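You operate a simulated robot arm through the tools that you are given. There is no shell and no other tool. Be economical: measure what you need, move in short steps, check, and stop when the job is done.

The job below is to be done with a simulated robot arm. You get a single attempt, and the scene is never put back.

TASK
Close the green shutters and shoot both of their bolts.

The check looks at the end state, three seconds after you hand in, the way a careful person would. Anything else that was tipped, shoved, dropped, spilled or broken makes it a failure.

THE ROBOT
A 7-joint arm with a vacuum gripper on a trunk, on a base that drives. Base frame: it is fixed to the floor where the robot stands at the start and does not move with it; the origin is under the middle of the robot, x ahead of it, y to its left, z up. Readings come in mm, rad, newtons and seconds.
With the tool pointing down near the work surface it reaches from about 280 to 460 mm from the robot's upright axis, wherever it stands. Its first joint turns from -2.007 to 2.007 rad. Places, roughly: left shutter [1100, 100, 1400]; lower shutter bolt [1100, 100, 1000]; right shutter [900, -300, 1400]; upper shutter bolt [1100, 100, 1300]. Payload 2.55 kg.
Tool frame: the origin (TCP) lies in the middle of the cups' lips, and z points out of the cups. The gripper has 1 cup of 44 mm across, covering 44 by 44 mm (tool x, y); the bellows give 20 mm. With the vacuum on, a cup seals on a smooth face that it is pressed against (1 to 4 N); it does not hold porous or soft things. The pull reaches 55 N.
Orientation is that of the tool frame in the base frame, as a unit quaternion [w, x, y, z]. With the cups facing straight down, the tool's x points along the base's -x, its y along +y and its z along -z.

THE INTERFACE
- The arm moves only by the tool servo_tool. Its argument "series" is a list of rows, each a list of 3 entries, a list of its own where there are three numbers: the turn, a rotation vector about the tool's x, y, z in rad, then the shift along the tool's x, y, z in mm, then the vacuum: 1 switches it on, -1 off. In form: [[[ax, ay, az], [tx, ty, tz], vac], ...]. A call has 1 to 20 rows; each row shifts and turns the commanded pose from where the row before left it, along the tool's axes as they then stand. Each row takes 0.2 s and may step no farther than 50 mm and 0.15 rad from the row before; otherwise, or with a gripper value out of range, the whole call is refused. Where a pose cannot be reached the arm comes as near as it can. A force on the tool above 40 N (or 10 N above the force at the start of the call, whichever is more), or a blocked arm, ends the call early, and 0.2 s more pass. The pull builds up within a second once a cup has sealed. Time passes only in rows, and 0.2 s behind the last, so rows that do not move give it time. It gives the time, the measured TCP pose, the force on the tool (base axes) and the pull of the vacuum at its end, in the units of the frame above (readings bear some noise), with the torque about the TCP (base axes, N m) and any sound that the robot's microphone picked up, and new pictures: "pictures" is both (left out), scene, wrist or none.
- Cameras (640 x 400 px; columns grow to the right, rows downward): "scene" is now at [23.5, 148.6, 1624.3]; the picture's right is [-0.32, -0.95, 0.00], its down [-0.53, 0.18, -0.83] and it looks along [0.79, -0.27, -0.56] (base axes); focal length 254 px, centre (320, 200). "wrist" rides on the gripper at [81, 6, -173] in the tool frame; the picture's right is [-0.08, 1.00, 0.00], its down [-0.89, -0.07, -0.45] and it looks along [-0.44, -0.04, 0.90] (tool axes); focal length 256 px, centre (320, 200). There is no depth. A picture from a camera that has moved, and an enlarged one, comes with that camera's place and axes in the base frame and with its lens.
- raise_lower(by): slides the trunk up (or, below 0, down) by that many mm; the arm and the scene camera ride with it, the base frame stays. It gives what a move gives, with no picture.
- roll_base(legs): drives the robot by 1 to 6 legs, each [ahead, left, turn to the left] in mm, mm and rad, along the robot's own axes; the way and the turn of a leg run together, so that a leg with both is an arc; at most 1500 mm and 3.142 rad a leg. The arm and the cameras ride along, it lands a little off, and it stops where it bumps. It gives what a move gives, and a new picture of the scene camera.
- turn_head(pan, tilt): turns the head with the scene camera to pan (to the left, within 2.705 rad either way) and tilt (down, from -0.506 to 1.204), counted from straight ahead of the robot. It gives what a move gives, and a new picture of the scene camera.
- zoom(camera, box): a new picture of the part [left, top, right, bottom] of that camera's present view, enlarged. It takes no simulated time.
- sign_off(): hands the job in; it is judged then, once.

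Go step by step. Nothing tells you exact positions but the pictures and the camera data: compare them with the known pose of the tool, close in by small moves and look again before you grip or let go. The budget is 120 turns and 260 pictures, counting those below and the enlarged ones. Unless the task says otherwise, let go and move clear before handing in, and close with one line.

The tools are called after "Request:" by a JSON object that holds its "api" and its "payload". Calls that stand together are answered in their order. servo_tool: Moves the arm, as the interface text tells. Its arguments: {"type":"object","properties":{"series":{"type":"array"},"pictures":{"type":"string","enum":["both","scene","wrist","none"]}},"required":["series"]} The other tools are called the same way: raise_lower (by) slides the trunk up or down; roll_base (legs) drives the base; turn_head (pan, tilt) turns the head that bears the scene camera; zoom (camera, box) takes an enlarged picture of a part of a camera's view; sign_off () hands the job in.

At the start:

```text
clock: 0.0
tcp_pos: [467.9, -38.6, 999.9]
ee_rot: [0.0, -0.001, 1.0, 0.0]
ft_force: [-0.7, 0.0, -0.9]
wrist_torque: [0.01, -0.02, -0.01]
pull: 0.1
trunk travel left (down, up): [-696.0, 294.0]
robot x, y, heading: [2.7, -0.3, -0.001]
head pan, tilt: [-0.328, 0.592]
```

scene: 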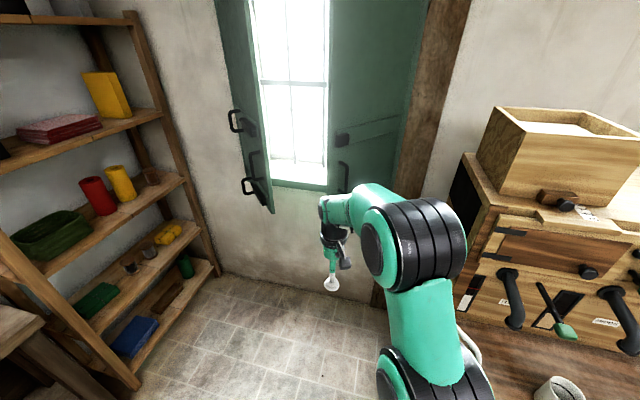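
wrist: 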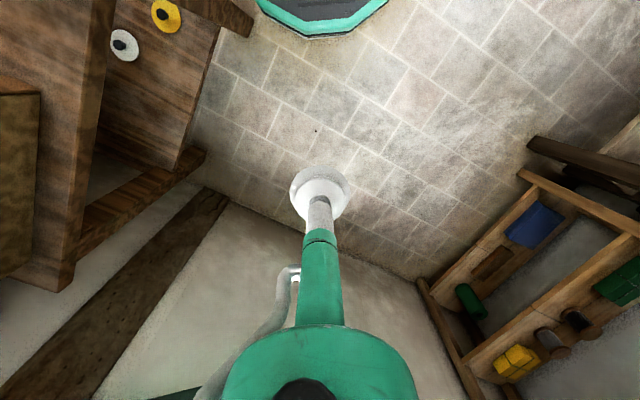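

I see an open window with green shutters: the left one is swung toward the room with handles and bolts on it, and the right one is partly open. I'll look closer with the head raised.

Request:
{"api": "turn_head", "payload": {"pan": -0.1, "tilt": 0.2}}

Request:
{"api": "zoom", "payload": {"camera": "scene", "box": [180, 60, 500, 260]}}

```text
clock: 0.9
tcp_pos: [468.2, -39.8, 999.8]
ee_rot: [0.0, 0.0, 1.0, 0.0]
ft_force: [-0.1, 0.1, -0.4]
wrist_torque: [-0.01, -0.01, 0.0]
pull: 0.1
trunk travel left (down, up): [-696.0, 294.0]
robot x, y, heading: [-2.1, 1.4, 0.002]
head pan, tilt: [-0.099, 0.201]
camera scene: at [32.3, 167.8, 1660.2], right [-0.1, -0.99, 0.0], down [-0.2, 0.02, -0.98], along [0.97, -0.1, -0.2], focal length 254 px, centre (320, 200)
```

scene: 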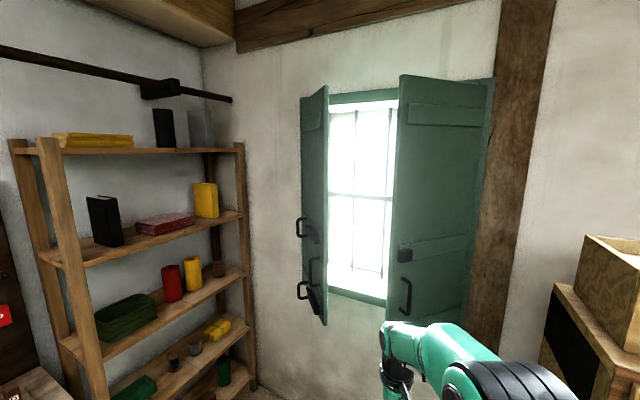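

```text
2.00 times, centred on (340, 160) of scene
camera zoom: at [32.3, 167.8, 1660.2], right [-0.1, -0.99, 0.0], down [-0.2, 0.02, -0.98], along [0.97, -0.1, -0.2], focal length 508 px, centre (280, 280)
```

zoom: 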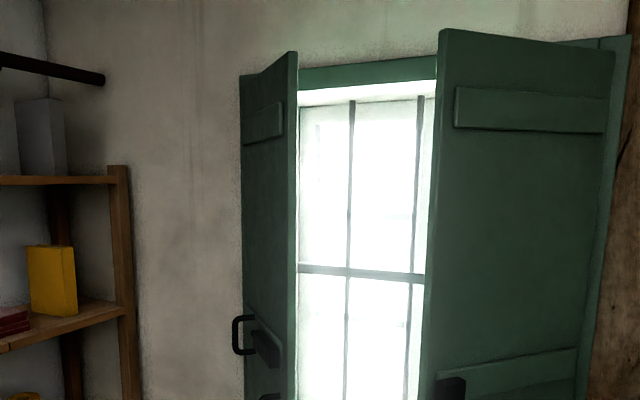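

The shutters both open into the room, with room-side faces visible. I'll zoom on the hardware.

Request:
{"api": "zoom", "payload": {"camera": "scene", "box": [280, 200, 360, 250]}}

Request:
{"api": "zoom", "payload": {"camera": "scene", "box": [270, 250, 366, 310]}}

Request:
{"api": "zoom", "payload": {"camera": "scene", "box": [370, 230, 498, 310]}}

Request:
{"api": "zoom", "payload": {"camera": "scene", "box": [280, 70, 520, 220]}}

```text
8.00 times, centred on (320, 225) of scene
camera zoom: at [32.3, 167.8, 1660.2], right [-0.1, -0.99, 0.0], down [-0.2, 0.02, -0.98], along [0.97, -0.1, -0.2], focal length 2032 px, centre (320, 0)
```

zoom: 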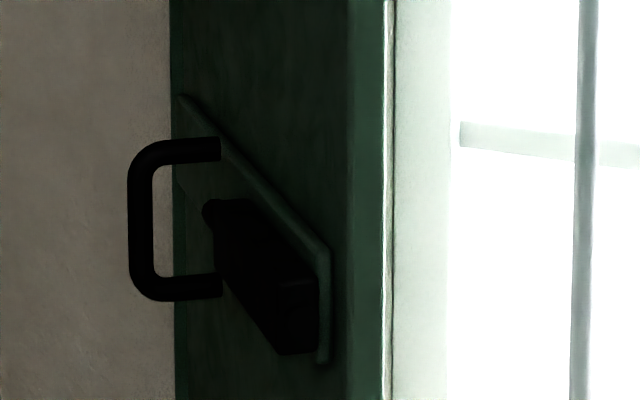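

```text
6.67 times, centred on (318, 280) of scene
camera zoom: at [32.3, 167.8, 1660.2], right [-0.1, -0.99, 0.0], down [-0.2, 0.02, -0.98], along [0.97, -0.1, -0.2], focal length 1693 px, centre (333, -333)
```

zoom: 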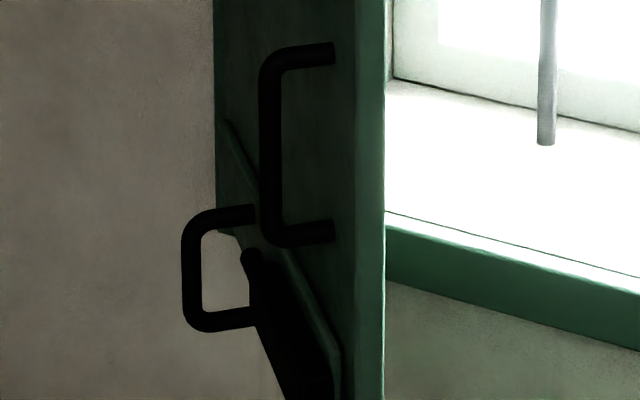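

```text
5.00 times, centred on (434, 270) of scene
camera zoom: at [32.3, 167.8, 1660.2], right [-0.1, -0.99, 0.0], down [-0.2, 0.02, -0.98], along [0.97, -0.1, -0.2], focal length 1270 px, centre (-250, -150)
```

zoom: 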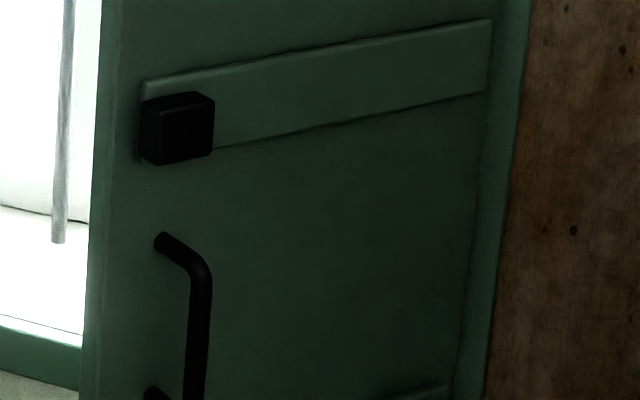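

```text
2.67 times, centred on (400, 145) of scene
camera zoom: at [32.3, 167.8, 1660.2], right [-0.1, -0.99, 0.0], down [-0.2, 0.02, -0.98], along [0.97, -0.1, -0.2], focal length 677 px, centre (107, 347)
```

zoom: 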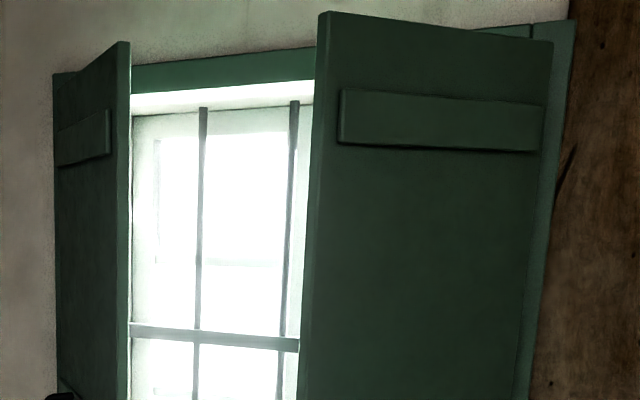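

The wall appears to run obliquely (nearer on the right). I'll measure the wall–floor line and the window more accurately.

Request:
{"api": "turn_head", "payload": {"pan": -0.25, "tilt": 0.75}}

Request:
{"api": "zoom", "payload": {"camera": "scene", "box": [160, 120, 480, 320]}}

```text
clock: 1.8
tcp_pos: [469.2, -39.4, 998.7]
ee_rot: [0.0, 0.0, 1.0, 0.0]
ft_force: [-0.7, 0.9, 0.9]
wrist_torque: [0.0, 0.02, -0.02]
pull: 0.2
trunk travel left (down, up): [-696.0, 294.0]
robot x, y, heading: [-0.3, -0.3, -0.003]
head pan, tilt: [-0.25, 0.75]
camera scene: at [19.9, 156.7, 1610.7], right [-0.25, -0.97, 0.0], down [-0.66, 0.17, -0.73], along [0.71, -0.18, -0.68], focal length 254 px, centre (320, 200)
```

scene: 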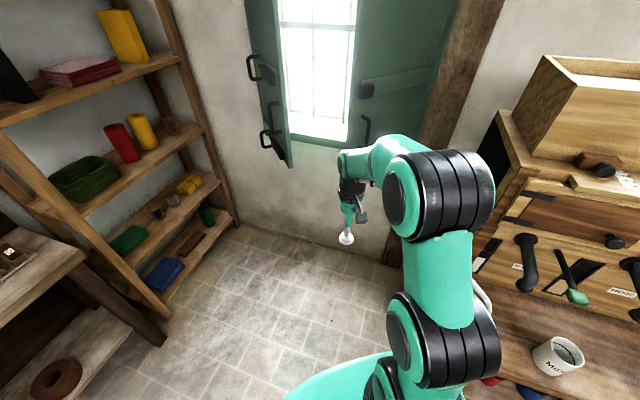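

```text
2.00 times, centred on (320, 220) of scene
camera zoom: at [19.9, 156.7, 1610.7], right [-0.25, -0.97, 0.0], down [-0.66, 0.17, -0.73], along [0.71, -0.18, -0.68], focal length 508 px, centre (320, 160)
```

zoom: 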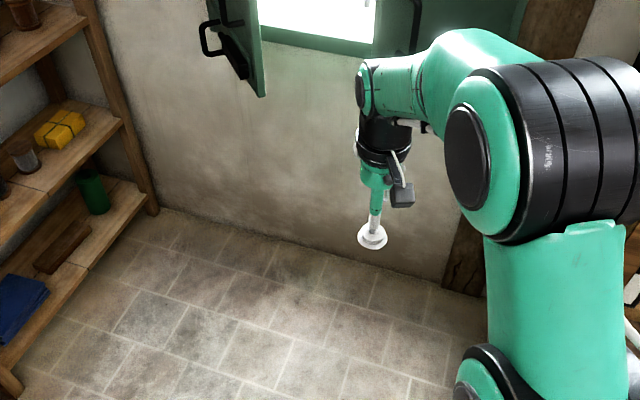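

Geometry estimate: the wall is rotated by about −0.576 rad, at about 1091 mm along its normal. The window is centred near (1162, −214), the left hinge is away from the cabinet, and the bolts are at z≈1313 and 1008. I'll drive in front of it and face it, staying short of the shutters.

Request:
{"api": "roll_base", "payload": {"legs": [[430, 245, 0], [0, 0, -0.573]]}}

Request:
{"api": "turn_head", "payload": {"pan": 0.0, "tilt": 0.4}}

```text
clock: 6.4
tcp_pos: [803.2, -41.6, 998.9]
ee_rot: [-0.001, 0.284, 0.959, 0.0]
ft_force: [0.4, 0.0, 0.4]
wrist_torque: [-0.02, -0.02, -0.03]
pull: 0.1
trunk travel left (down, up): [-696.0, 294.0]
robot x, y, heading: [433.4, 247.9, -0.579]
head pan, tilt: [-0.25, 0.75]
camera scene: at [535.2, 366.3, 1610.6], right [-0.74, -0.68, 0.0], down [-0.46, 0.5, -0.73], along [0.49, -0.54, -0.68], focal length 254 px, centre (320, 200)
```

scene: 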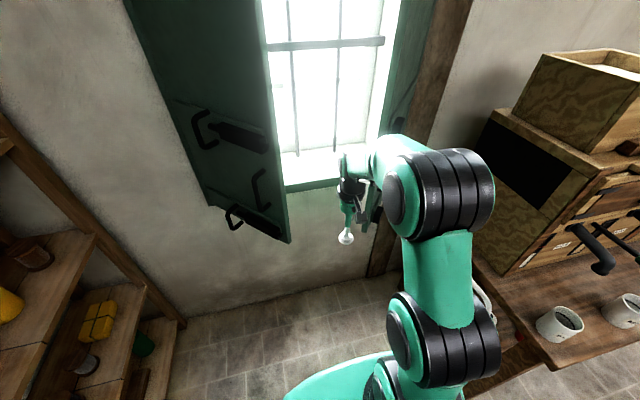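

```text
clock: 7.2
tcp_pos: [803.0, -43.0, 999.1]
ee_rot: [0.0, 0.285, 0.959, 0.0]
ft_force: [-0.1, 0.1, 0.2]
wrist_torque: [-0.01, 0.04, 0.01]
pull: 0.1
trunk travel left (down, up): [-696.0, 294.0]
robot x, y, heading: [436.9, 244.9, -0.578]
head pan, tilt: [0.0, 0.4]
camera scene: at [556.7, 376.8, 1641.6], right [-0.55, -0.84, 0.0], down [-0.33, 0.21, -0.92], along [0.77, -0.5, -0.39], focal length 254 px, centre (320, 200)
```

scene: 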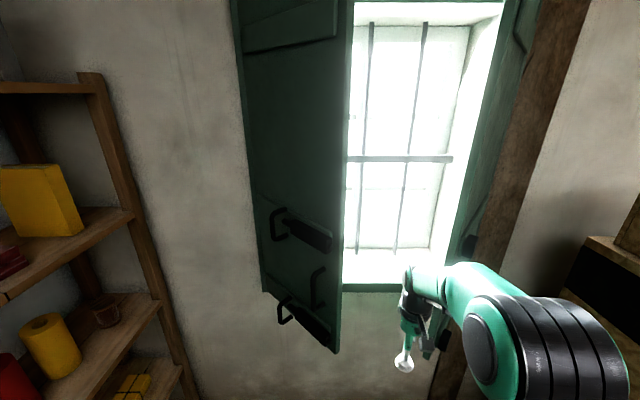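

Now facing the wall. Let me inspect the right shutter and the hardware from here.

Request:
{"api": "zoom", "payload": {"camera": "scene", "box": [400, 150, 560, 250]}}

Request:
{"api": "zoom", "payload": {"camera": "scene", "box": [240, 190, 400, 290]}}

Request:
{"api": "turn_head", "payload": {"pan": -0.35, "tilt": 0.1}}

```text
4.00 times, centred on (480, 200) of scene
camera zoom: at [556.7, 376.8, 1641.6], right [-0.55, -0.84, 0.0], down [-0.33, 0.21, -0.92], along [0.77, -0.5, -0.39], focal length 1016 px, centre (-320, 200)
```

zoom: 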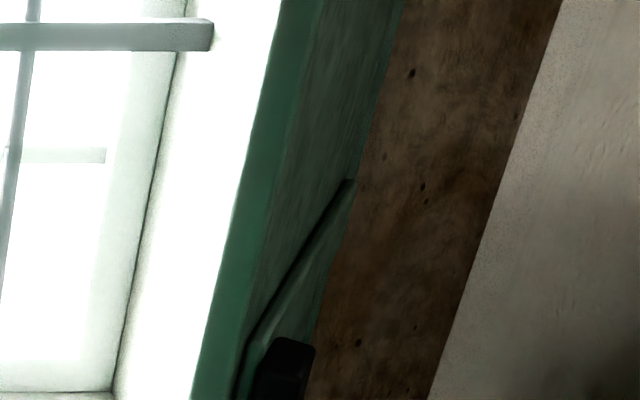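

```text
4.00 times, centred on (320, 240) of scene
camera zoom: at [556.7, 376.8, 1641.6], right [-0.55, -0.84, 0.0], down [-0.33, 0.21, -0.92], along [0.77, -0.5, -0.39], focal length 1016 px, centre (320, 40)
```

zoom: 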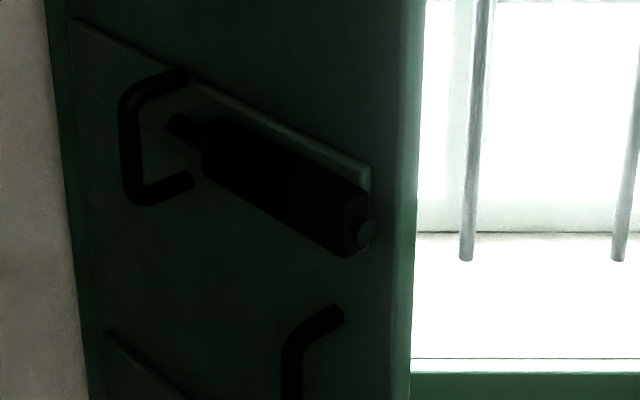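

```text
clock: 8.0
tcp_pos: [803.8, -42.3, 998.9]
ee_rot: [0.0, 0.285, 0.959, 0.0]
ft_force: [-0.2, 0.2, 0.0]
wrist_torque: [0.01, -0.01, -0.02]
pull: 0.1
trunk travel left (down, up): [-696.0, 294.0]
robot x, y, heading: [436.3, 243.9, -0.571]
head pan, tilt: [-0.351, 0.099]
camera scene: at [534.3, 353.8, 1669.6], right [-0.8, -0.6, 0.0], down [-0.06, 0.08, -0.99], along [0.6, -0.8, -0.1], focal length 254 px, centre (320, 200)
```

scene: 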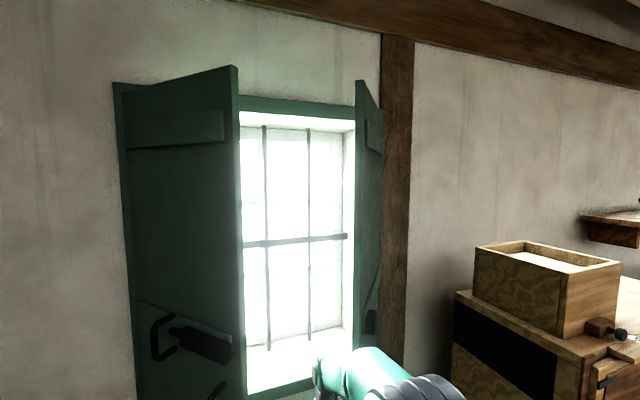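

The left shutter is open about 45° and the right about 50°; each bolt's housing faces the free edge and its U-handle must be pushed right. I'll pitch the tool to point at the wall while staying short of the shutters.

Request:
{"api": "servo_tool", "payload": {"series": [[[0, -0.143, 0], [-10, 0, 0], -1], [[0, -0.143, 0], [-10, 0, 0], -1], [[0, -0.143, 0], [-10, 0, 0], -1], [[0, -0.143, 0], [-10, 0, 0], -1], [[0, -0.143, 0], [-10, 0, 0], -1], [[0, -0.143, 0], [-10, 0, 0], -1]], "pictures": "none"}}

Request:
{"api": "servo_tool", "payload": {"series": [[[0, -0.143, 0], [-10, 0, 0], -1], [[0, -0.143, 0], [-10, 0, 0], -1], [[0, -0.143, 0], [-10, 0, 0], -1], [[0, -0.143, 0], [-10, 0, 0], -1], [[0, -0.14, 0], [-10, 0, 0], -1]], "pictures": "both"}}

```text
clock: 9.4
tcp_pos: [849.6, -55.3, 1012.2]
ee_rot: [0.351, 0.25, 0.899, -0.082]
ft_force: [0.4, -0.2, 0.7]
wrist_torque: [0.03, 0.06, -0.02]
pull: 0.1
out of reach, approached as far as the arm can: row 6
trunk travel left (down, up): [-696.0, 294.0]
robot x, y, heading: [434.1, 244.1, -0.58]
head pan, tilt: [-0.351, 0.099]
```

```text
clock: 10.6
tcp_pos: [877.6, -59.0, 1044.5]
ee_rot: [0.595, 0.222, 0.763, -0.125]
ft_force: [0.3, -0.1, -0.4]
wrist_torque: [-0.01, -0.02, 0.0]
pull: 0.2
out of reach, approached as far as the arm can: row 1, 5
trunk travel left (down, up): [-696.0, 294.0]
robot x, y, heading: [434.4, 244.8, -0.581]
head pan, tilt: [-0.351, 0.099]
camera scene: at [534.0, 353.9, 1669.6], right [-0.8, -0.6, 0.0], down [-0.06, 0.08, -1.0], along [0.6, -0.8, -0.1], focal length 254 px, centre (320, 200)
camera wrist: at [717.2, 40.3, 1010.0], right [0.5, 0.85, 0.15], down [-0.24, -0.03, 0.97], along [0.83, -0.52, 0.19], focal length 256 px, centre (320, 200)
```

scene: 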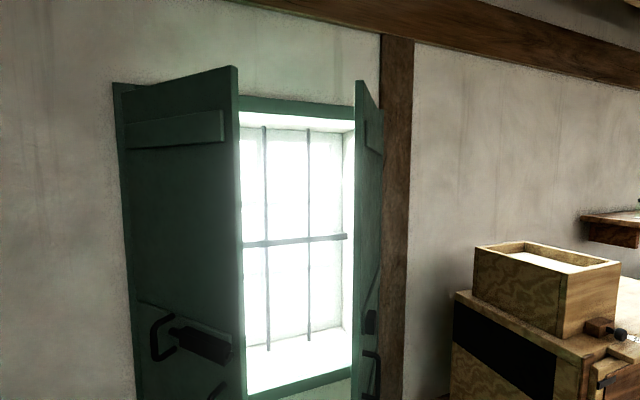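
wrist: 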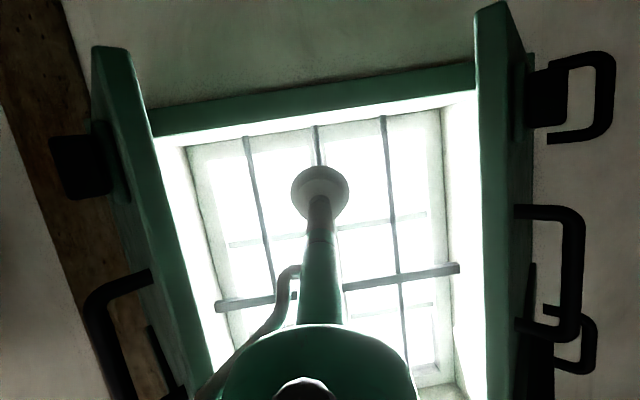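

The tool now points almost at the wall, and the wrist camera shows both shutters' hardware well. I'll raise the trunk and try to finish levelling the tool.

Request:
{"api": "raise_lower", "payload": {"by": 140}}

Request:
{"api": "servo_tool", "payload": {"series": [[[0, -0.13, 0], [0, 0, -10], -1], [[0, -0.13, 0], [0, 0, -10], -1]], "pictures": "scene"}}

```text
clock: 12.3
tcp_pos: [876.5, -58.6, 1183.3]
ee_rot: [0.594, 0.223, 0.763, -0.126]
ft_force: [-0.3, 0.5, -0.3]
wrist_torque: [-0.02, -0.01, 0.04]
pull: 0.2
trunk travel left (down, up): [-836.0, 154.0]
robot x, y, heading: [435.6, 245.9, -0.58]
head pan, tilt: [-0.351, 0.099]
```

```text
clock: 12.9
tcp_pos: [876.8, -59.5, 1184.1]
ee_rot: [0.595, 0.222, 0.762, -0.125]
ft_force: [0.3, 0.5, 0.6]
wrist_torque: [-0.03, -0.01, -0.03]
pull: 0.0
out of reach, approached as far as the arm can: row 1, 2
trunk travel left (down, up): [-836.0, 154.0]
robot x, y, heading: [432.7, 244.0, -0.581]
head pan, tilt: [-0.351, 0.099]
camera scene: at [534.2, 353.8, 1809.6], right [-0.8, -0.6, 0.0], down [-0.06, 0.08, -1.0], along [0.6, -0.8, -0.1], focal length 254 px, centre (320, 200)
```

scene: 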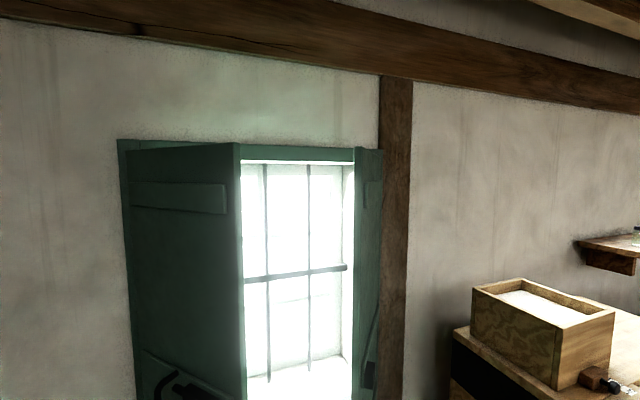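

Pitch limit reached (about 15° downward), which is fine. Now I'll back off, shift left to be in front of the left shutter's face, and look down.

Request:
{"api": "roll_base", "payload": {"legs": [[-90, 0, 0], [0, 240, 0]]}}

Request:
{"api": "turn_head", "payload": {"pan": 0.0, "tilt": 0.75}}

Request:
{"api": "servo_tool", "payload": {"series": [[[0, 0, 0], [0, 0, 0], -1]], "pictures": "wrist"}}

```text
clock: 15.4
tcp_pos: [932.9, 190.8, 1183.6]
ee_rot: [0.594, 0.222, 0.763, -0.125]
ft_force: [-0.4, -0.1, -0.2]
wrist_torque: [-0.01, -0.01, 0.0]
pull: 0.0
trunk travel left (down, up): [-836.0, 154.0]
robot x, y, heading: [490.4, 496.3, -0.575]
head pan, tilt: [-0.351, 0.099]
camera scene: at [591.4, 604.1, 1809.6], right [-0.8, -0.6, 0.0], down [-0.06, 0.08, -1.0], along [0.6, -0.8, -0.1], focal length 254 px, centre (320, 200)
```

scene: 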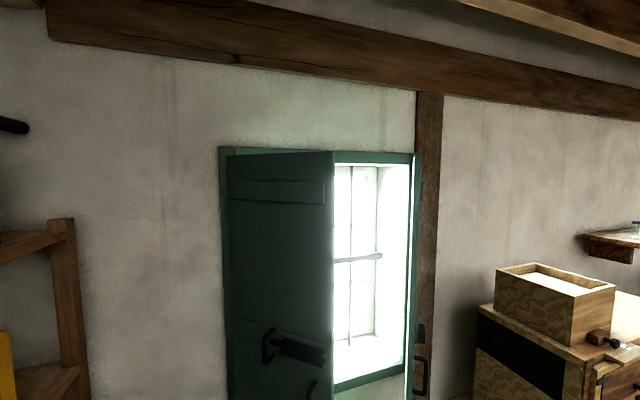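

```text
clock: 16.4
tcp_pos: [933.6, 190.9, 1183.3]
ee_rot: [0.594, 0.222, 0.763, -0.125]
ft_force: [0.2, 0.7, -0.7]
wrist_torque: [0.03, 0.01, 0.0]
pull: 0.0
trunk travel left (down, up): [-836.0, 154.0]
robot x, y, heading: [489.9, 495.9, -0.575]
head pan, tilt: [0.0, 0.75]
camera scene: at [605.3, 631.9, 1750.7], right [-0.55, -0.84, 0.0], down [-0.57, 0.37, -0.73], along [0.61, -0.4, -0.68], focal length 254 px, centre (320, 200)
```

scene: 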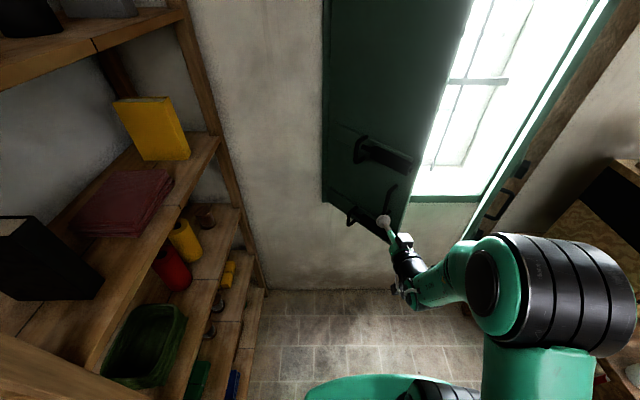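

```text
clock: 16.8
tcp_pos: [932.2, 191.4, 1182.8]
ee_rot: [0.594, 0.222, 0.763, -0.125]
ft_force: [0.7, -0.4, 0.3]
wrist_torque: [0.0, 0.0, -0.03]
pull: 0.0
trunk travel left (down, up): [-836.0, 154.0]
robot x, y, heading: [489.6, 495.3, -0.574]
head pan, tilt: [0.0, 0.75]
camera wrist: at [773.7, 289.8, 1150.1], right [0.5, 0.85, 0.15], down [-0.24, -0.03, 0.97], along [0.83, -0.52, 0.19], focal length 256 px, centre (320, 200)
```

wrist: 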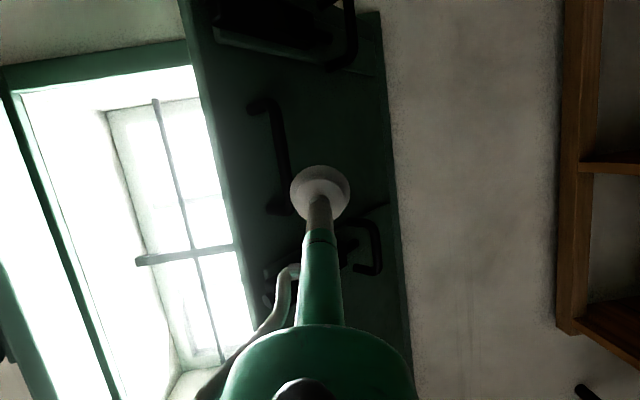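

The tool points at the left shutter's face. I'll test the arm's forward reach in free space.

Request:
{"api": "servo_tool", "payload": {"series": [[[0, 0, 0], [-16, -2, 22], -1], [[0, 0, 0], [-16, -2, 22], -1], [[0, 0, 0], [-10, -2, 24], -1], [[0, 0, 0], [-6, -2, 24], -1]], "pictures": "both"}}

```text
clock: 17.8
tcp_pos: [1018.3, 132.7, 1204.6]
ee_rot: [0.594, 0.222, 0.763, -0.126]
ft_force: [0.0, -0.5, 0.4]
wrist_torque: [0.02, 0.0, 0.02]
pull: 0.1
trunk travel left (down, up): [-836.0, 154.0]
robot x, y, heading: [490.4, 497.7, -0.577]
head pan, tilt: [0.0, 0.75]
camera scene: at [606.2, 631.1, 1750.6], right [-0.55, -0.84, 0.0], down [-0.57, 0.37, -0.73], along [0.61, -0.4, -0.68], focal length 254 px, centre (320, 200)
camera wrist: at [858.5, 231.4, 1171.5], right [0.5, 0.85, 0.15], down [-0.24, -0.03, 0.97], along [0.83, -0.52, 0.19], focal length 256 px, centre (320, 200)
```

scene: 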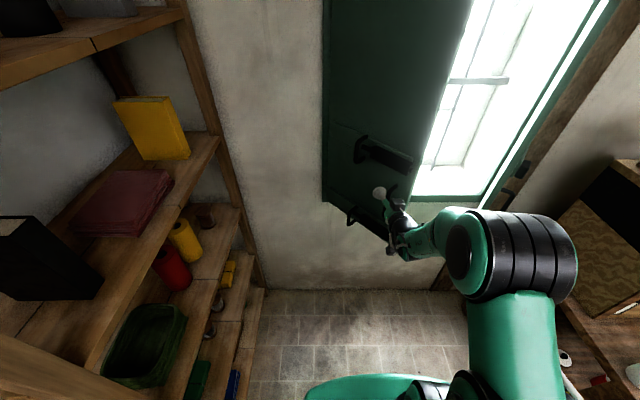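
wrist: 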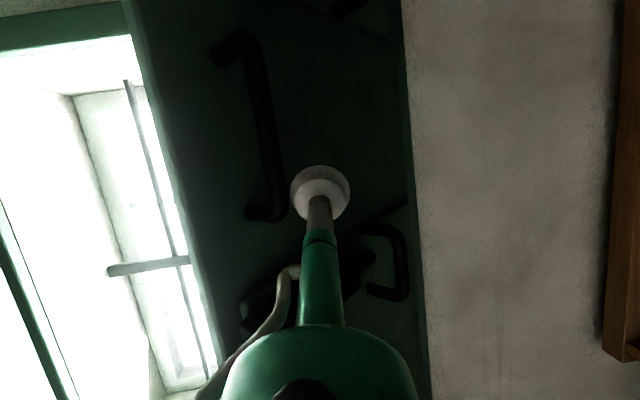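

The pull handle spans z≈1068–1224 near the free edge; I'll push on the bare face left of it at z≈1170. First retract the arm and bring the base closer.

Request:
{"api": "servo_tool", "payload": {"series": [[[0, 0, 0], [14, 2, -26], -1], [[0, 0, 0], [14, 2, -26], -1], [[0, 0, 0], [12, 2, -26], -1], [[0, 0, 0], [12, 2, -26], -1]], "pictures": "none"}}

Request:
{"api": "roll_base", "payload": {"legs": [[150, 0, 0]]}}

Request:
{"api": "servo_tool", "payload": {"series": [[[0, 0, 0], [0, 0, 0], -1]], "pictures": "wrist"}}

```text
clock: 18.8
tcp_pos: [929.5, 192.8, 1184.9]
ee_rot: [0.595, 0.222, 0.762, -0.126]
ft_force: [1.1, -0.2, -0.4]
wrist_torque: [0.02, 0.01, 0.0]
pull: 0.2
out of reach, approached as far as the arm can: row 4
trunk travel left (down, up): [-836.0, 154.0]
robot x, y, heading: [492.7, 495.9, -0.58]
head pan, tilt: [0.0, 0.75]
```

```text
clock: 20.2
tcp_pos: [1056.1, 109.7, 1184.8]
ee_rot: [0.594, 0.222, 0.763, -0.125]
ft_force: [-0.1, -0.6, -0.2]
wrist_torque: [0.01, -0.01, 0.0]
pull: 0.0
trunk travel left (down, up): [-836.0, 154.0]
robot x, y, heading: [612.9, 415.3, -0.577]
head pan, tilt: [0.0, 0.75]
camera scene: at [731.0, 549.8, 1750.6], right [-0.55, -0.84, 0.0], down [-0.57, 0.37, -0.73], along [0.61, -0.4, -0.68], focal length 254 px, centre (320, 200)
```

scene: 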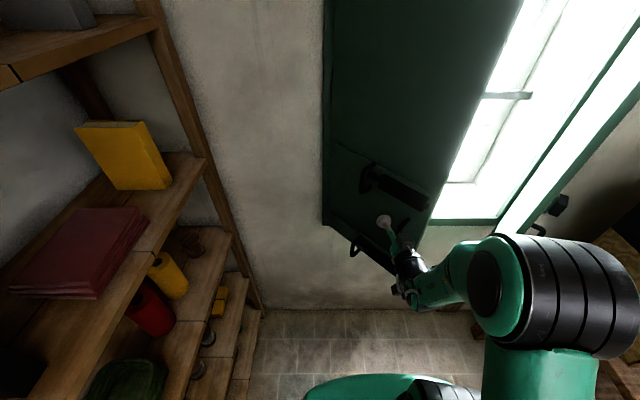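

```text
clock: 20.6
tcp_pos: [1054.5, 111.0, 1184.1]
ee_rot: [0.594, 0.223, 0.763, -0.125]
ft_force: [0.5, -0.6, -0.3]
wrist_torque: [0.0, -0.01, -0.01]
pull: 0.1
trunk travel left (down, up): [-836.0, 154.0]
robot x, y, heading: [615.0, 419.4, -0.58]
head pan, tilt: [0.0, 0.75]
camera wrist: at [895.9, 209.7, 1151.8], right [0.5, 0.85, 0.15], down [-0.24, -0.03, 0.97], along [0.83, -0.52, 0.19], focal length 256 px, centre (320, 200)
```

wrist: 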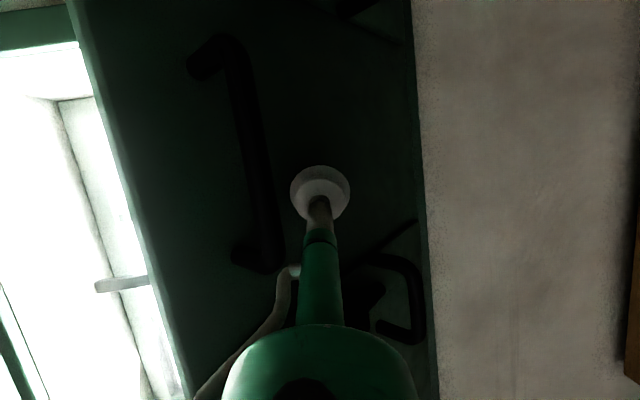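

The cup is aimed at bare shutter face. Advancing slowly until contact.

Request:
{"api": "servo_tool", "payload": {"series": [[[0, 0, 0], [-3, -1, 12], -1], [[0, 0, 0], [-3, -1, 12], -1], [[0, 0, 0], [-3, -1, 12], -1], [[0, 0, 0], [-3, -2, 12], -1], [[0, 0, 0], [-3, -3, 12], -1], [[0, 0, 0], [-3, -4, 12], -1]], "pictures": "both"}}

```text
clock: 22.0
tcp_pos: [1115.5, 63.9, 1182.8]
ee_rot: [0.593, 0.222, 0.763, -0.125]
ft_force: [0.3, 0.2, 0.4]
wrist_torque: [-0.03, 0.03, -0.01]
pull: 0.0
trunk travel left (down, up): [-836.0, 154.0]
robot x, y, heading: [616.6, 412.9, -0.574]
head pan, tilt: [0.0, 0.75]
camera scene: at [730.5, 549.9, 1750.6], right [-0.55, -0.84, 0.0], down [-0.57, 0.37, -0.73], along [0.61, -0.4, -0.68], focal length 254 px, centre (320, 200)
camera wrist: at [956.1, 162.0, 1149.0], right [0.5, 0.85, 0.15], down [-0.24, -0.03, 0.97], along [0.83, -0.52, 0.19], focal length 256 px, centre (320, 200)
```

scene: 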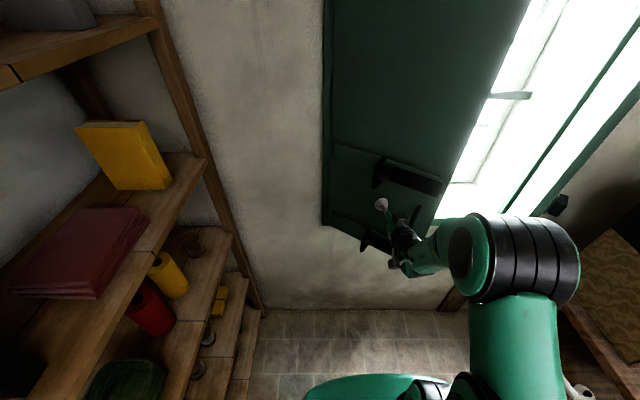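
wrist: 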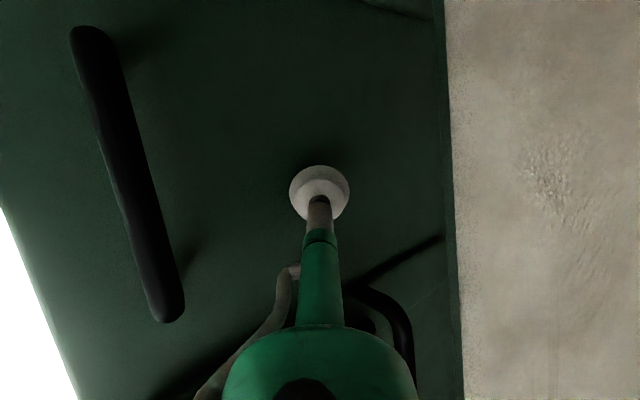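

The shutter is already moving with negligible force. Continue pushing along the arc.

Request:
{"api": "servo_tool", "payload": {"series": [[[0, 0, 0], [-3, -10, 12], -1], [[0, 0, 0], [-3, -10, 12], -1], [[0, 0, 0], [-3, -9, 12], -1], [[0, 0, 0], [-3, -8, 12], -1], [[0, 0, 0], [-3, -7, 12], -1], [[0, 0, 0], [-3, -6, 12], -1], [[0, 0, 0], [-3, -5, 12], -1]], "pictures": "both"}}

```text
clock: 23.6
tcp_pos: [1164.0, -27.1, 1176.5]
ee_rot: [0.594, 0.222, 0.763, -0.125]
ft_force: [-0.1, -0.9, 1.2]
wrist_torque: [0.0, 0.04, 0.0]
pull: 0.1
trunk travel left (down, up): [-836.0, 154.0]
robot x, y, heading: [615.7, 412.8, -0.577]
head pan, tilt: [0.0, 0.75]
camera scene: at [730.5, 549.8, 1750.6], right [-0.55, -0.84, 0.0], down [-0.57, 0.37, -0.73], along [0.61, -0.4, -0.68], focal length 254 px, centre (320, 200)
camera wrist: at [1004.5, 72.3, 1143.4], right [0.5, 0.85, 0.15], down [-0.24, -0.03, 0.97], along [0.83, -0.52, 0.19], focal length 256 px, centre (320, 200)
```

scene: 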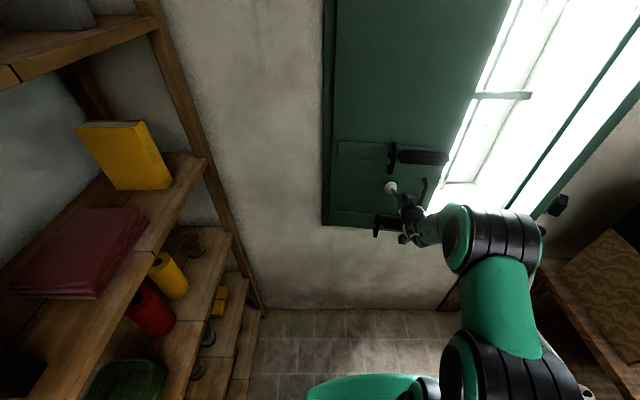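
wrist: 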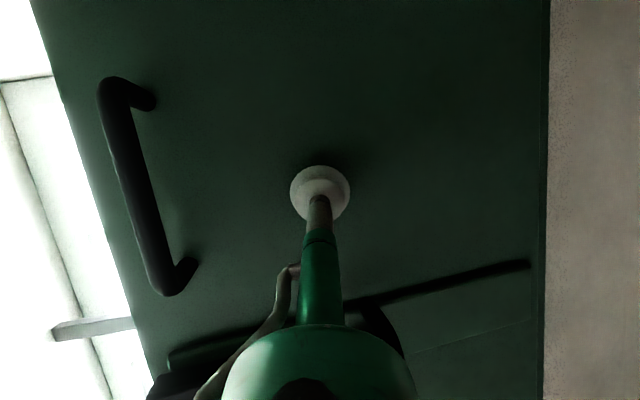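

Nearly shut. Continue gently until the stop is felt.

Request:
{"api": "servo_tool", "payload": {"series": [[[0, 0, 0], [-3, -4, 12], -1], [[0, 0, 0], [-3, -3, 12], -1], [[0, 0, 0], [-2, -2, 10], -1], [[0, 0, 0], [-2, -1, 8], -1], [[0, 0, 0], [-2, -1, 8], -1]], "pictures": "both"}}

```text
clock: 24.8
tcp_pos: [1201.6, -60.6, 1172.7]
ee_rot: [0.593, 0.223, 0.764, -0.125]
ft_force: [-3.9, 2.0, -2.0]
wrist_torque: [-0.08, -0.08, -0.05]
pull: 0.0
trunk travel left (down, up): [-836.0, 154.0]
robot x, y, heading: [614.4, 417.9, -0.577]
head pan, tilt: [0.0, 0.75]
camera scene: at [729.8, 550.6, 1750.6], right [-0.55, -0.84, 0.0], down [-0.57, 0.37, -0.73], along [0.61, -0.4, -0.68], focal length 254 px, centre (320, 200)
camera wrist: at [1043.1, 38.6, 1140.0], right [0.5, 0.85, 0.15], down [-0.24, -0.03, 0.97], along [0.83, -0.52, 0.19], focal length 256 px, centre (320, 200)
```

scene: 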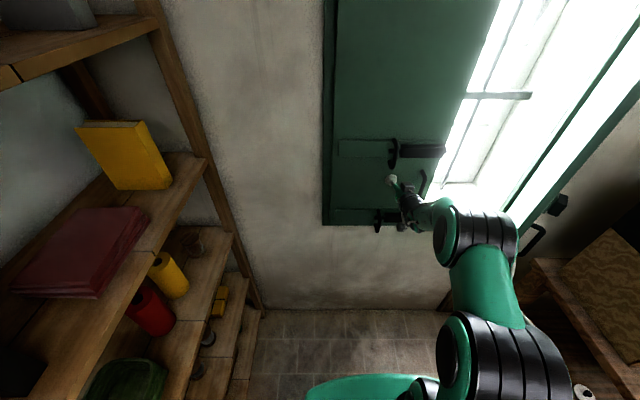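
wrist: 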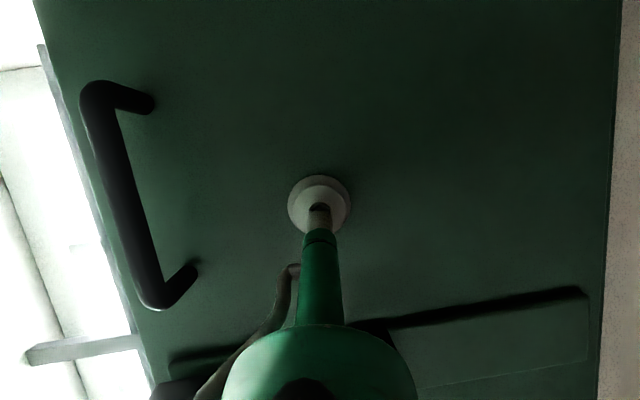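

Contact force has risen to ~5 N; I'll press a few mm more to check that it is against the stop, and look at the free edge.

Request:
{"api": "servo_tool", "payload": {"series": [[[0, 0, 0], [-1, 0, 4], -1], [[0, 0, 0], [-1, 0, 4], -1], [[0, 0, 0], [-1, 0, 4], -1]], "pictures": "none"}}

Request:
{"api": "zoom", "payload": {"camera": "scene", "box": [360, 0, 560, 250]}}

Request:
{"api": "zoom", "payload": {"camera": "wrist", "box": [0, 0, 200, 200]}}

```text
clock: 25.6
tcp_pos: [1210.3, -64.8, 1171.3]
ee_rot: [0.593, 0.222, 0.764, -0.124]
ft_force: [-13.5, 10.6, -3.6]
wrist_torque: [-0.16, -0.56, -0.16]
pull: 0.0
trunk travel left (down, up): [-836.0, 154.0]
robot x, y, heading: [616.8, 412.2, -0.576]
head pan, tilt: [0.0, 0.75]
```

```text
1.60 times, centred on (460, 125) of scene
camera zoom: at [726.7, 552.8, 1750.6], right [-0.55, -0.84, 0.0], down [-0.57, 0.37, -0.73], along [0.61, -0.4, -0.68], focal length 406 px, centre (96, 320)
```

zoom: 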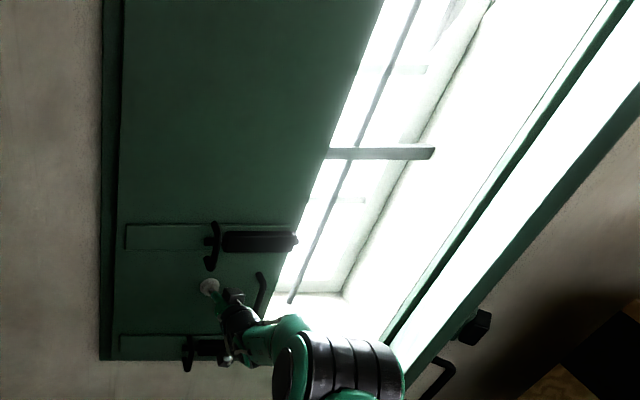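

```text
2.00 times, centred on (100, 100) of wrist
camera zoom: at [1050.8, 34.1, 1139.7], right [0.5, 0.85, 0.15], down [-0.24, -0.03, 0.97], along [0.83, -0.52, 0.19], focal length 512 px, centre (760, 400)
```

zoom: 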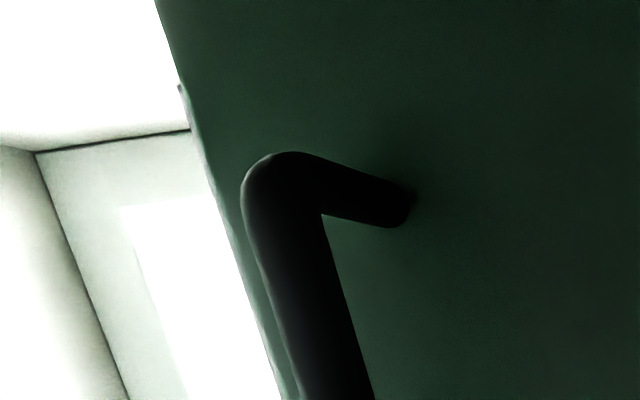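

The left shutter is against its stop (17 N). I'll retract straight back and check that it stays closed.

Request:
{"api": "servo_tool", "payload": {"series": [[[0, 0, 0], [3, 1, -12], -1], [[0, 0, 0], [6, 2, -24], -1], [[0, 0, 0], [7, 2, -29], -1], [[0, 0, 0], [7, 2, -29], -1], [[0, 0, 0], [7, 2, -29], -1], [[0, 0, 0], [7, 2, -29], -1], [[0, 0, 0], [7, 2, -29], -1]], "pictures": "wrist"}}

Request:
{"api": "turn_head", "payload": {"pan": -0.4, "tilt": 0.5}}

```text
clock: 27.2
tcp_pos: [1056.8, 36.7, 1180.9]
ee_rot: [0.594, 0.222, 0.763, -0.125]
ft_force: [-0.5, -0.2, -0.2]
wrist_torque: [-0.01, -0.01, 0.02]
pull: 0.2
trunk travel left (down, up): [-836.0, 154.0]
robot x, y, heading: [616.4, 415.4, -0.582]
head pan, tilt: [0.0, 0.75]
camera wrist: at [896.8, 134.6, 1147.8], right [0.5, 0.85, 0.15], down [-0.24, -0.03, 0.97], along [0.83, -0.52, 0.19], focal length 256 px, centre (320, 200)
```

wrist: 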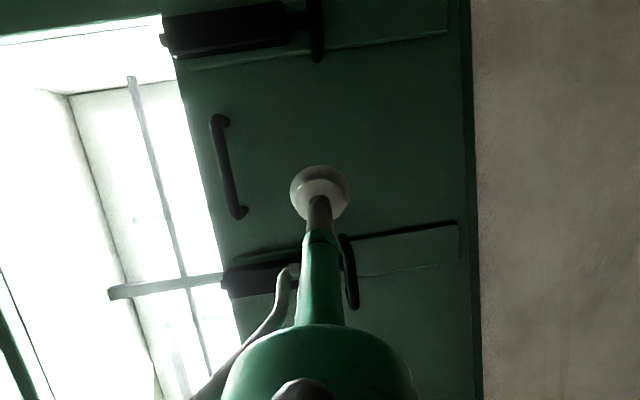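

```text
clock: 28.0
tcp_pos: [1056.3, 35.3, 1179.9]
ee_rot: [0.594, 0.221, 0.763, -0.124]
ft_force: [-0.5, -0.3, 0.4]
wrist_torque: [-0.01, 0.02, -0.03]
pull: 0.0
trunk travel left (down, up): [-836.0, 154.0]
robot x, y, heading: [614.1, 413.2, -0.576]
head pan, tilt: [-0.4, 0.499]
camera scene: at [711.4, 520.3, 1772.5], right [-0.83, -0.56, 0.0], down [-0.27, 0.4, -0.88], along [0.49, -0.73, -0.48], focal length 254 px, centre (320, 200)
```

scene: 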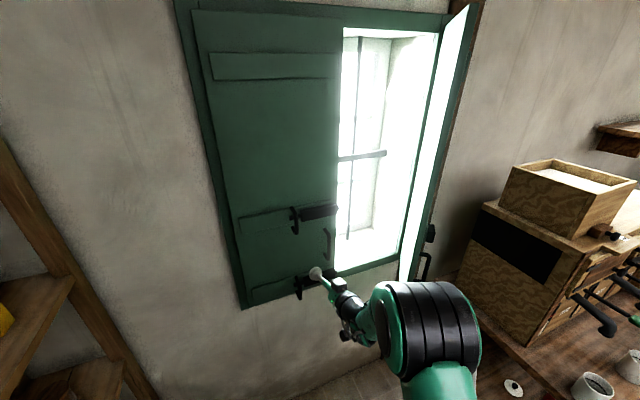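

Left stays shut. Now I'll back off, raise the trunk so the tool passes above the right pull handle, and drive right to face the right shutter's room side.

Request:
{"api": "roll_base", "payload": {"legs": [[-160, 0, 0], [0, -385, 0]]}}

Request:
{"api": "raise_lower", "payload": {"by": 78}}

Request:
{"api": "turn_head", "payload": {"pan": -0.2, "tilt": 0.6}}

Request:
{"api": "servo_tool", "payload": {"series": [[[0, 0, 0], [0, 0, 0], -1]], "pictures": "wrist"}}

```text
clock: 31.5
tcp_pos: [712.2, -196.6, 1180.7]
ee_rot: [0.594, 0.223, 0.763, -0.125]
ft_force: [0.5, 0.7, 0.1]
wrist_torque: [0.01, 0.03, 0.02]
pull: 0.1
trunk travel left (down, up): [-836.0, 154.0]
robot x, y, heading: [273.3, 184.6, -0.583]
head pan, tilt: [-0.4, 0.499]
camera scene: at [367.8, 288.9, 1772.6], right [-0.83, -0.56, 0.0], down [-0.27, 0.4, -0.88], along [0.49, -0.73, -0.48], focal length 254 px, centre (320, 200)
```

scene: 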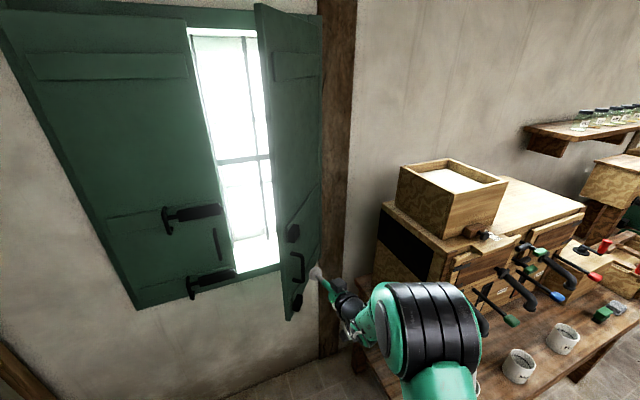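

```text
clock: 32.6
tcp_pos: [713.2, -195.7, 1257.4]
ee_rot: [0.594, 0.223, 0.763, -0.126]
ft_force: [-0.2, -0.1, -0.1]
wrist_torque: [0.0, -0.03, 0.01]
pull: 0.1
trunk travel left (down, up): [-914.0, 76.0]
robot x, y, heading: [268.7, 183.5, -0.58]
head pan, tilt: [-0.4, 0.499]
```

```text
clock: 33.4
tcp_pos: [712.6, -196.8, 1258.5]
ee_rot: [0.593, 0.223, 0.763, -0.126]
ft_force: [-0.4, 0.1, -0.2]
wrist_torque: [0.03, 0.01, 0.04]
pull: 0.0
trunk travel left (down, up): [-914.0, 76.0]
robot x, y, heading: [271.6, 187.4, -0.576]
head pan, tilt: [-0.201, 0.6]
camera scene: at [380.2, 302.8, 1841.5], right [-0.7, -0.71, 0.0], down [-0.4, 0.4, -0.83], along [0.59, -0.58, -0.56], focal length 254 px, centre (320, 200)
```

scene: 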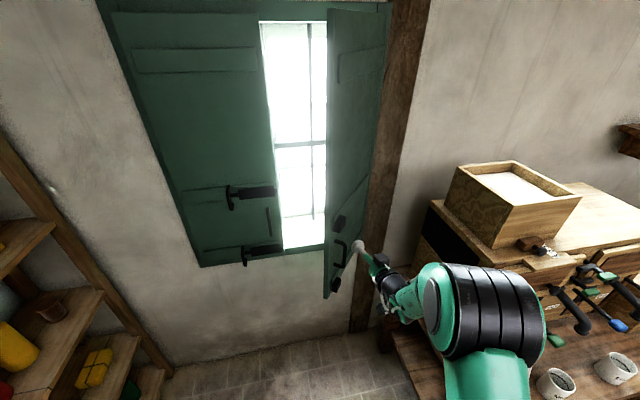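

```text
clock: 33.8
tcp_pos: [713.0, -196.1, 1259.4]
ee_rot: [0.593, 0.224, 0.763, -0.126]
ft_force: [0.2, -0.1, -0.5]
wrist_torque: [-0.02, -0.02, 0.03]
pull: 0.0
trunk travel left (down, up): [-914.0, 76.0]
robot x, y, heading: [270.8, 182.2, -0.58]
head pan, tilt: [-0.201, 0.6]
camera wrist: at [553.8, -97.1, 1225.5], right [0.5, 0.85, 0.15], down [-0.24, -0.03, 0.97], along [0.83, -0.52, 0.19], focal length 256 px, centre (320, 200)
```

wrist: 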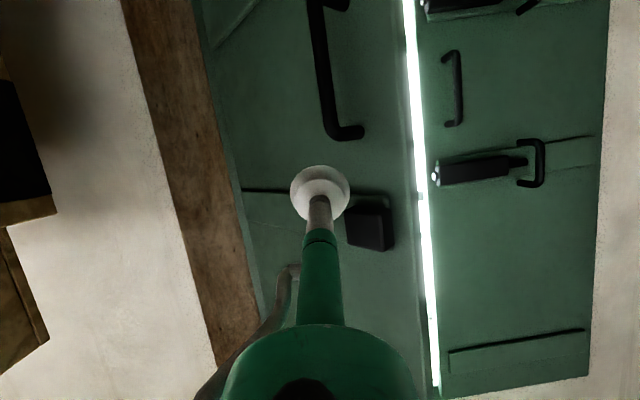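

The cup is lined up between the right pull handle and the upper keeper. Before driving forward, I check clearance between the base and the bench on the right.

Request:
{"api": "turn_head", "payload": {"pan": -0.7, "tilt": 1.2}}

Request:
{"api": "turn_head", "payload": {"pan": 0.3, "tilt": 1.2}}

```text
clock: 34.8
tcp_pos: [712.7, -196.4, 1258.7]
ee_rot: [0.594, 0.222, 0.763, -0.125]
ft_force: [-1.0, -0.2, 0.8]
wrist_torque: [-0.03, -0.02, 0.0]
pull: 0.0
trunk travel left (down, up): [-914.0, 76.0]
robot x, y, heading: [272.4, 187.8, -0.579]
head pan, tilt: [-0.7, 1.201]
camera scene: at [333.6, 311.4, 1796.9], right [-0.96, -0.29, 0.0], down [-0.27, 0.89, -0.36], along [0.1, -0.35, -0.93], focal length 254 px, centre (320, 200)
```

scene: 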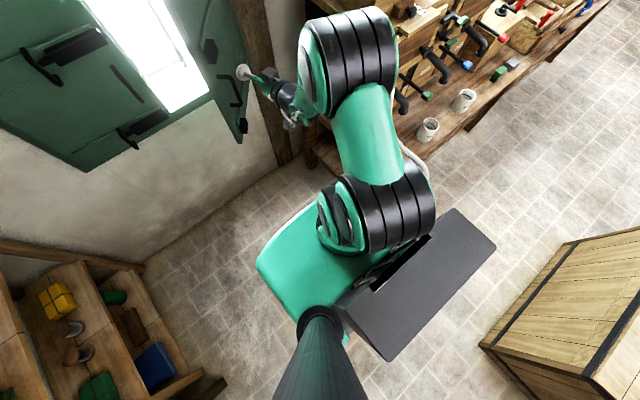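

```text
clock: 36.0
tcp_pos: [712.6, -195.6, 1258.5]
ee_rot: [0.593, 0.224, 0.763, -0.126]
ft_force: [-0.7, 0.7, -0.7]
wrist_torque: [-0.02, 0.0, 0.05]
pull: 0.1
trunk travel left (down, up): [-914.0, 76.0]
robot x, y, heading: [273.4, 176.9, -0.581]
head pan, tilt: [0.3, 1.201]
camera scene: at [371.2, 349.5, 1796.9], right [-0.28, -0.96, 0.0], down [-0.9, 0.26, -0.36], along [0.35, -0.1, -0.93], focal length 254 px, centre (320, 200)
```

scene: 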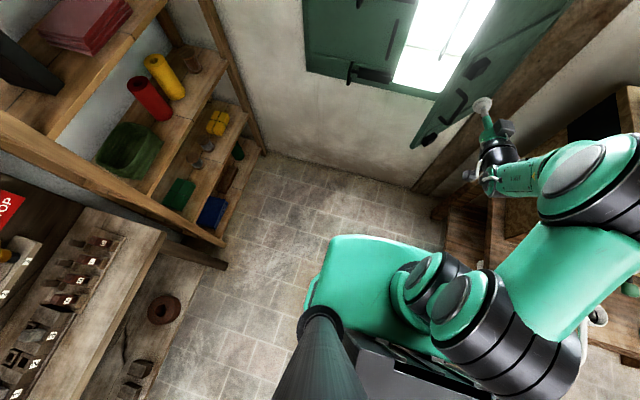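

The base front is close to the bench corner, so I'll move left before going forward and reach right with the arm instead. First base left, then test raising and moving the arm right.

Request:
{"api": "roll_base", "payload": {"legs": [[0, 170, 0]]}}

Request:
{"api": "raise_lower", "payload": {"by": 74}}

Request:
{"api": "servo_tool", "payload": {"series": [[[0, 0, 0], [-15, -30, -4], -1], [[0, 0, 0], [-15, -30, -4], -1], [[0, 0, 0], [-15, -30, -4], -1], [[0, 0, 0], [-15, -30, -4], -1]], "pictures": "none"}}

Request:
{"api": "turn_head", "payload": {"pan": -0.1, "tilt": 0.7}}

```text
clock: 37.5
tcp_pos: [805.9, -53.4, 1258.0]
ee_rot: [0.593, 0.224, 0.763, -0.126]
ft_force: [-0.3, 0.0, -0.2]
wrist_torque: [0.0, 0.01, -0.03]
pull: 0.1
trunk travel left (down, up): [-914.0, 76.0]
robot x, y, heading: [364.2, 327.7, -0.58]
head pan, tilt: [0.3, 1.201]
camera scene: at [465.5, 493.0, 1796.8], right [-0.28, -0.96, 0.0], down [-0.9, 0.26, -0.36], along [0.35, -0.1, -0.93], focal length 254 px, centre (320, 200)
```

scene: 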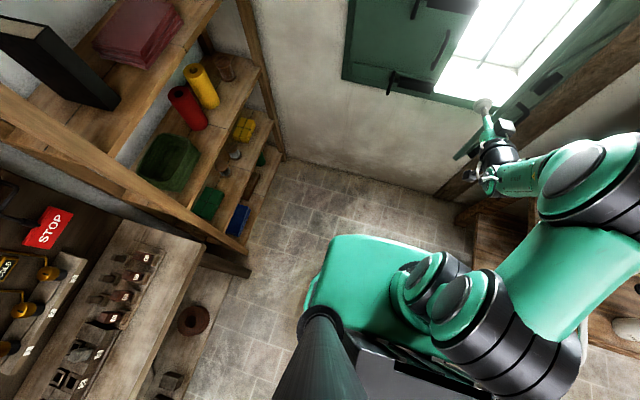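

```text
clock: 38.6
tcp_pos: [805.1, -52.9, 1331.4]
ee_rot: [0.593, 0.224, 0.763, -0.127]
ft_force: [-0.2, -0.4, -0.1]
wrist_torque: [0.02, 0.01, 0.02]
pull: 0.2
trunk travel left (down, up): [-988.0, 2.0]
robot x, y, heading: [362.3, 327.7, -0.581]
head pan, tilt: [0.3, 1.201]
```

```text
clock: 39.6
tcp_pos: [745.7, -162.4, 1385.2]
ee_rot: [0.594, 0.223, 0.763, -0.125]
ft_force: [-0.4, 0.4, 0.3]
wrist_torque: [0.02, 0.0, 0.02]
pull: 0.1
trunk travel left (down, up): [-988.0, 2.0]
robot x, y, heading: [363.5, 321.1, -0.58]
head pan, tilt: [0.3, 1.201]
```

```text
clock: 40.5
tcp_pos: [746.5, -161.6, 1384.6]
ee_rot: [0.593, 0.223, 0.763, -0.125]
ft_force: [-0.3, -0.3, -0.5]
wrist_torque: [-0.01, 0.05, -0.05]
pull: 0.0
trunk travel left (down, up): [-988.0, 2.0]
robot x, y, heading: [364.6, 324.2, -0.578]
head pan, tilt: [-0.099, 0.7]
camera scene: at [477.4, 454.5, 1906.8], right [-0.63, -0.78, 0.0], down [-0.5, 0.41, -0.76], along [0.59, -0.48, -0.64], focal length 254 px, centre (320, 200)
```

scene: 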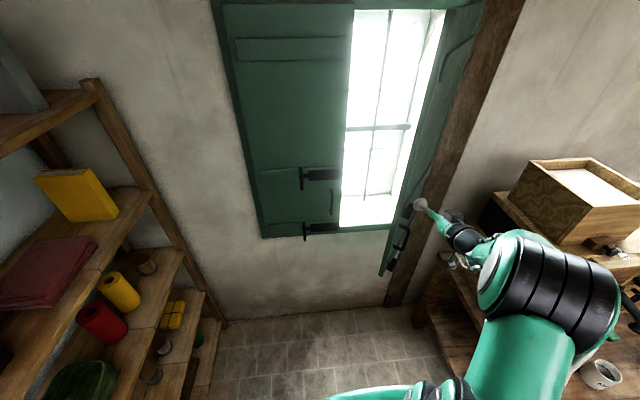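

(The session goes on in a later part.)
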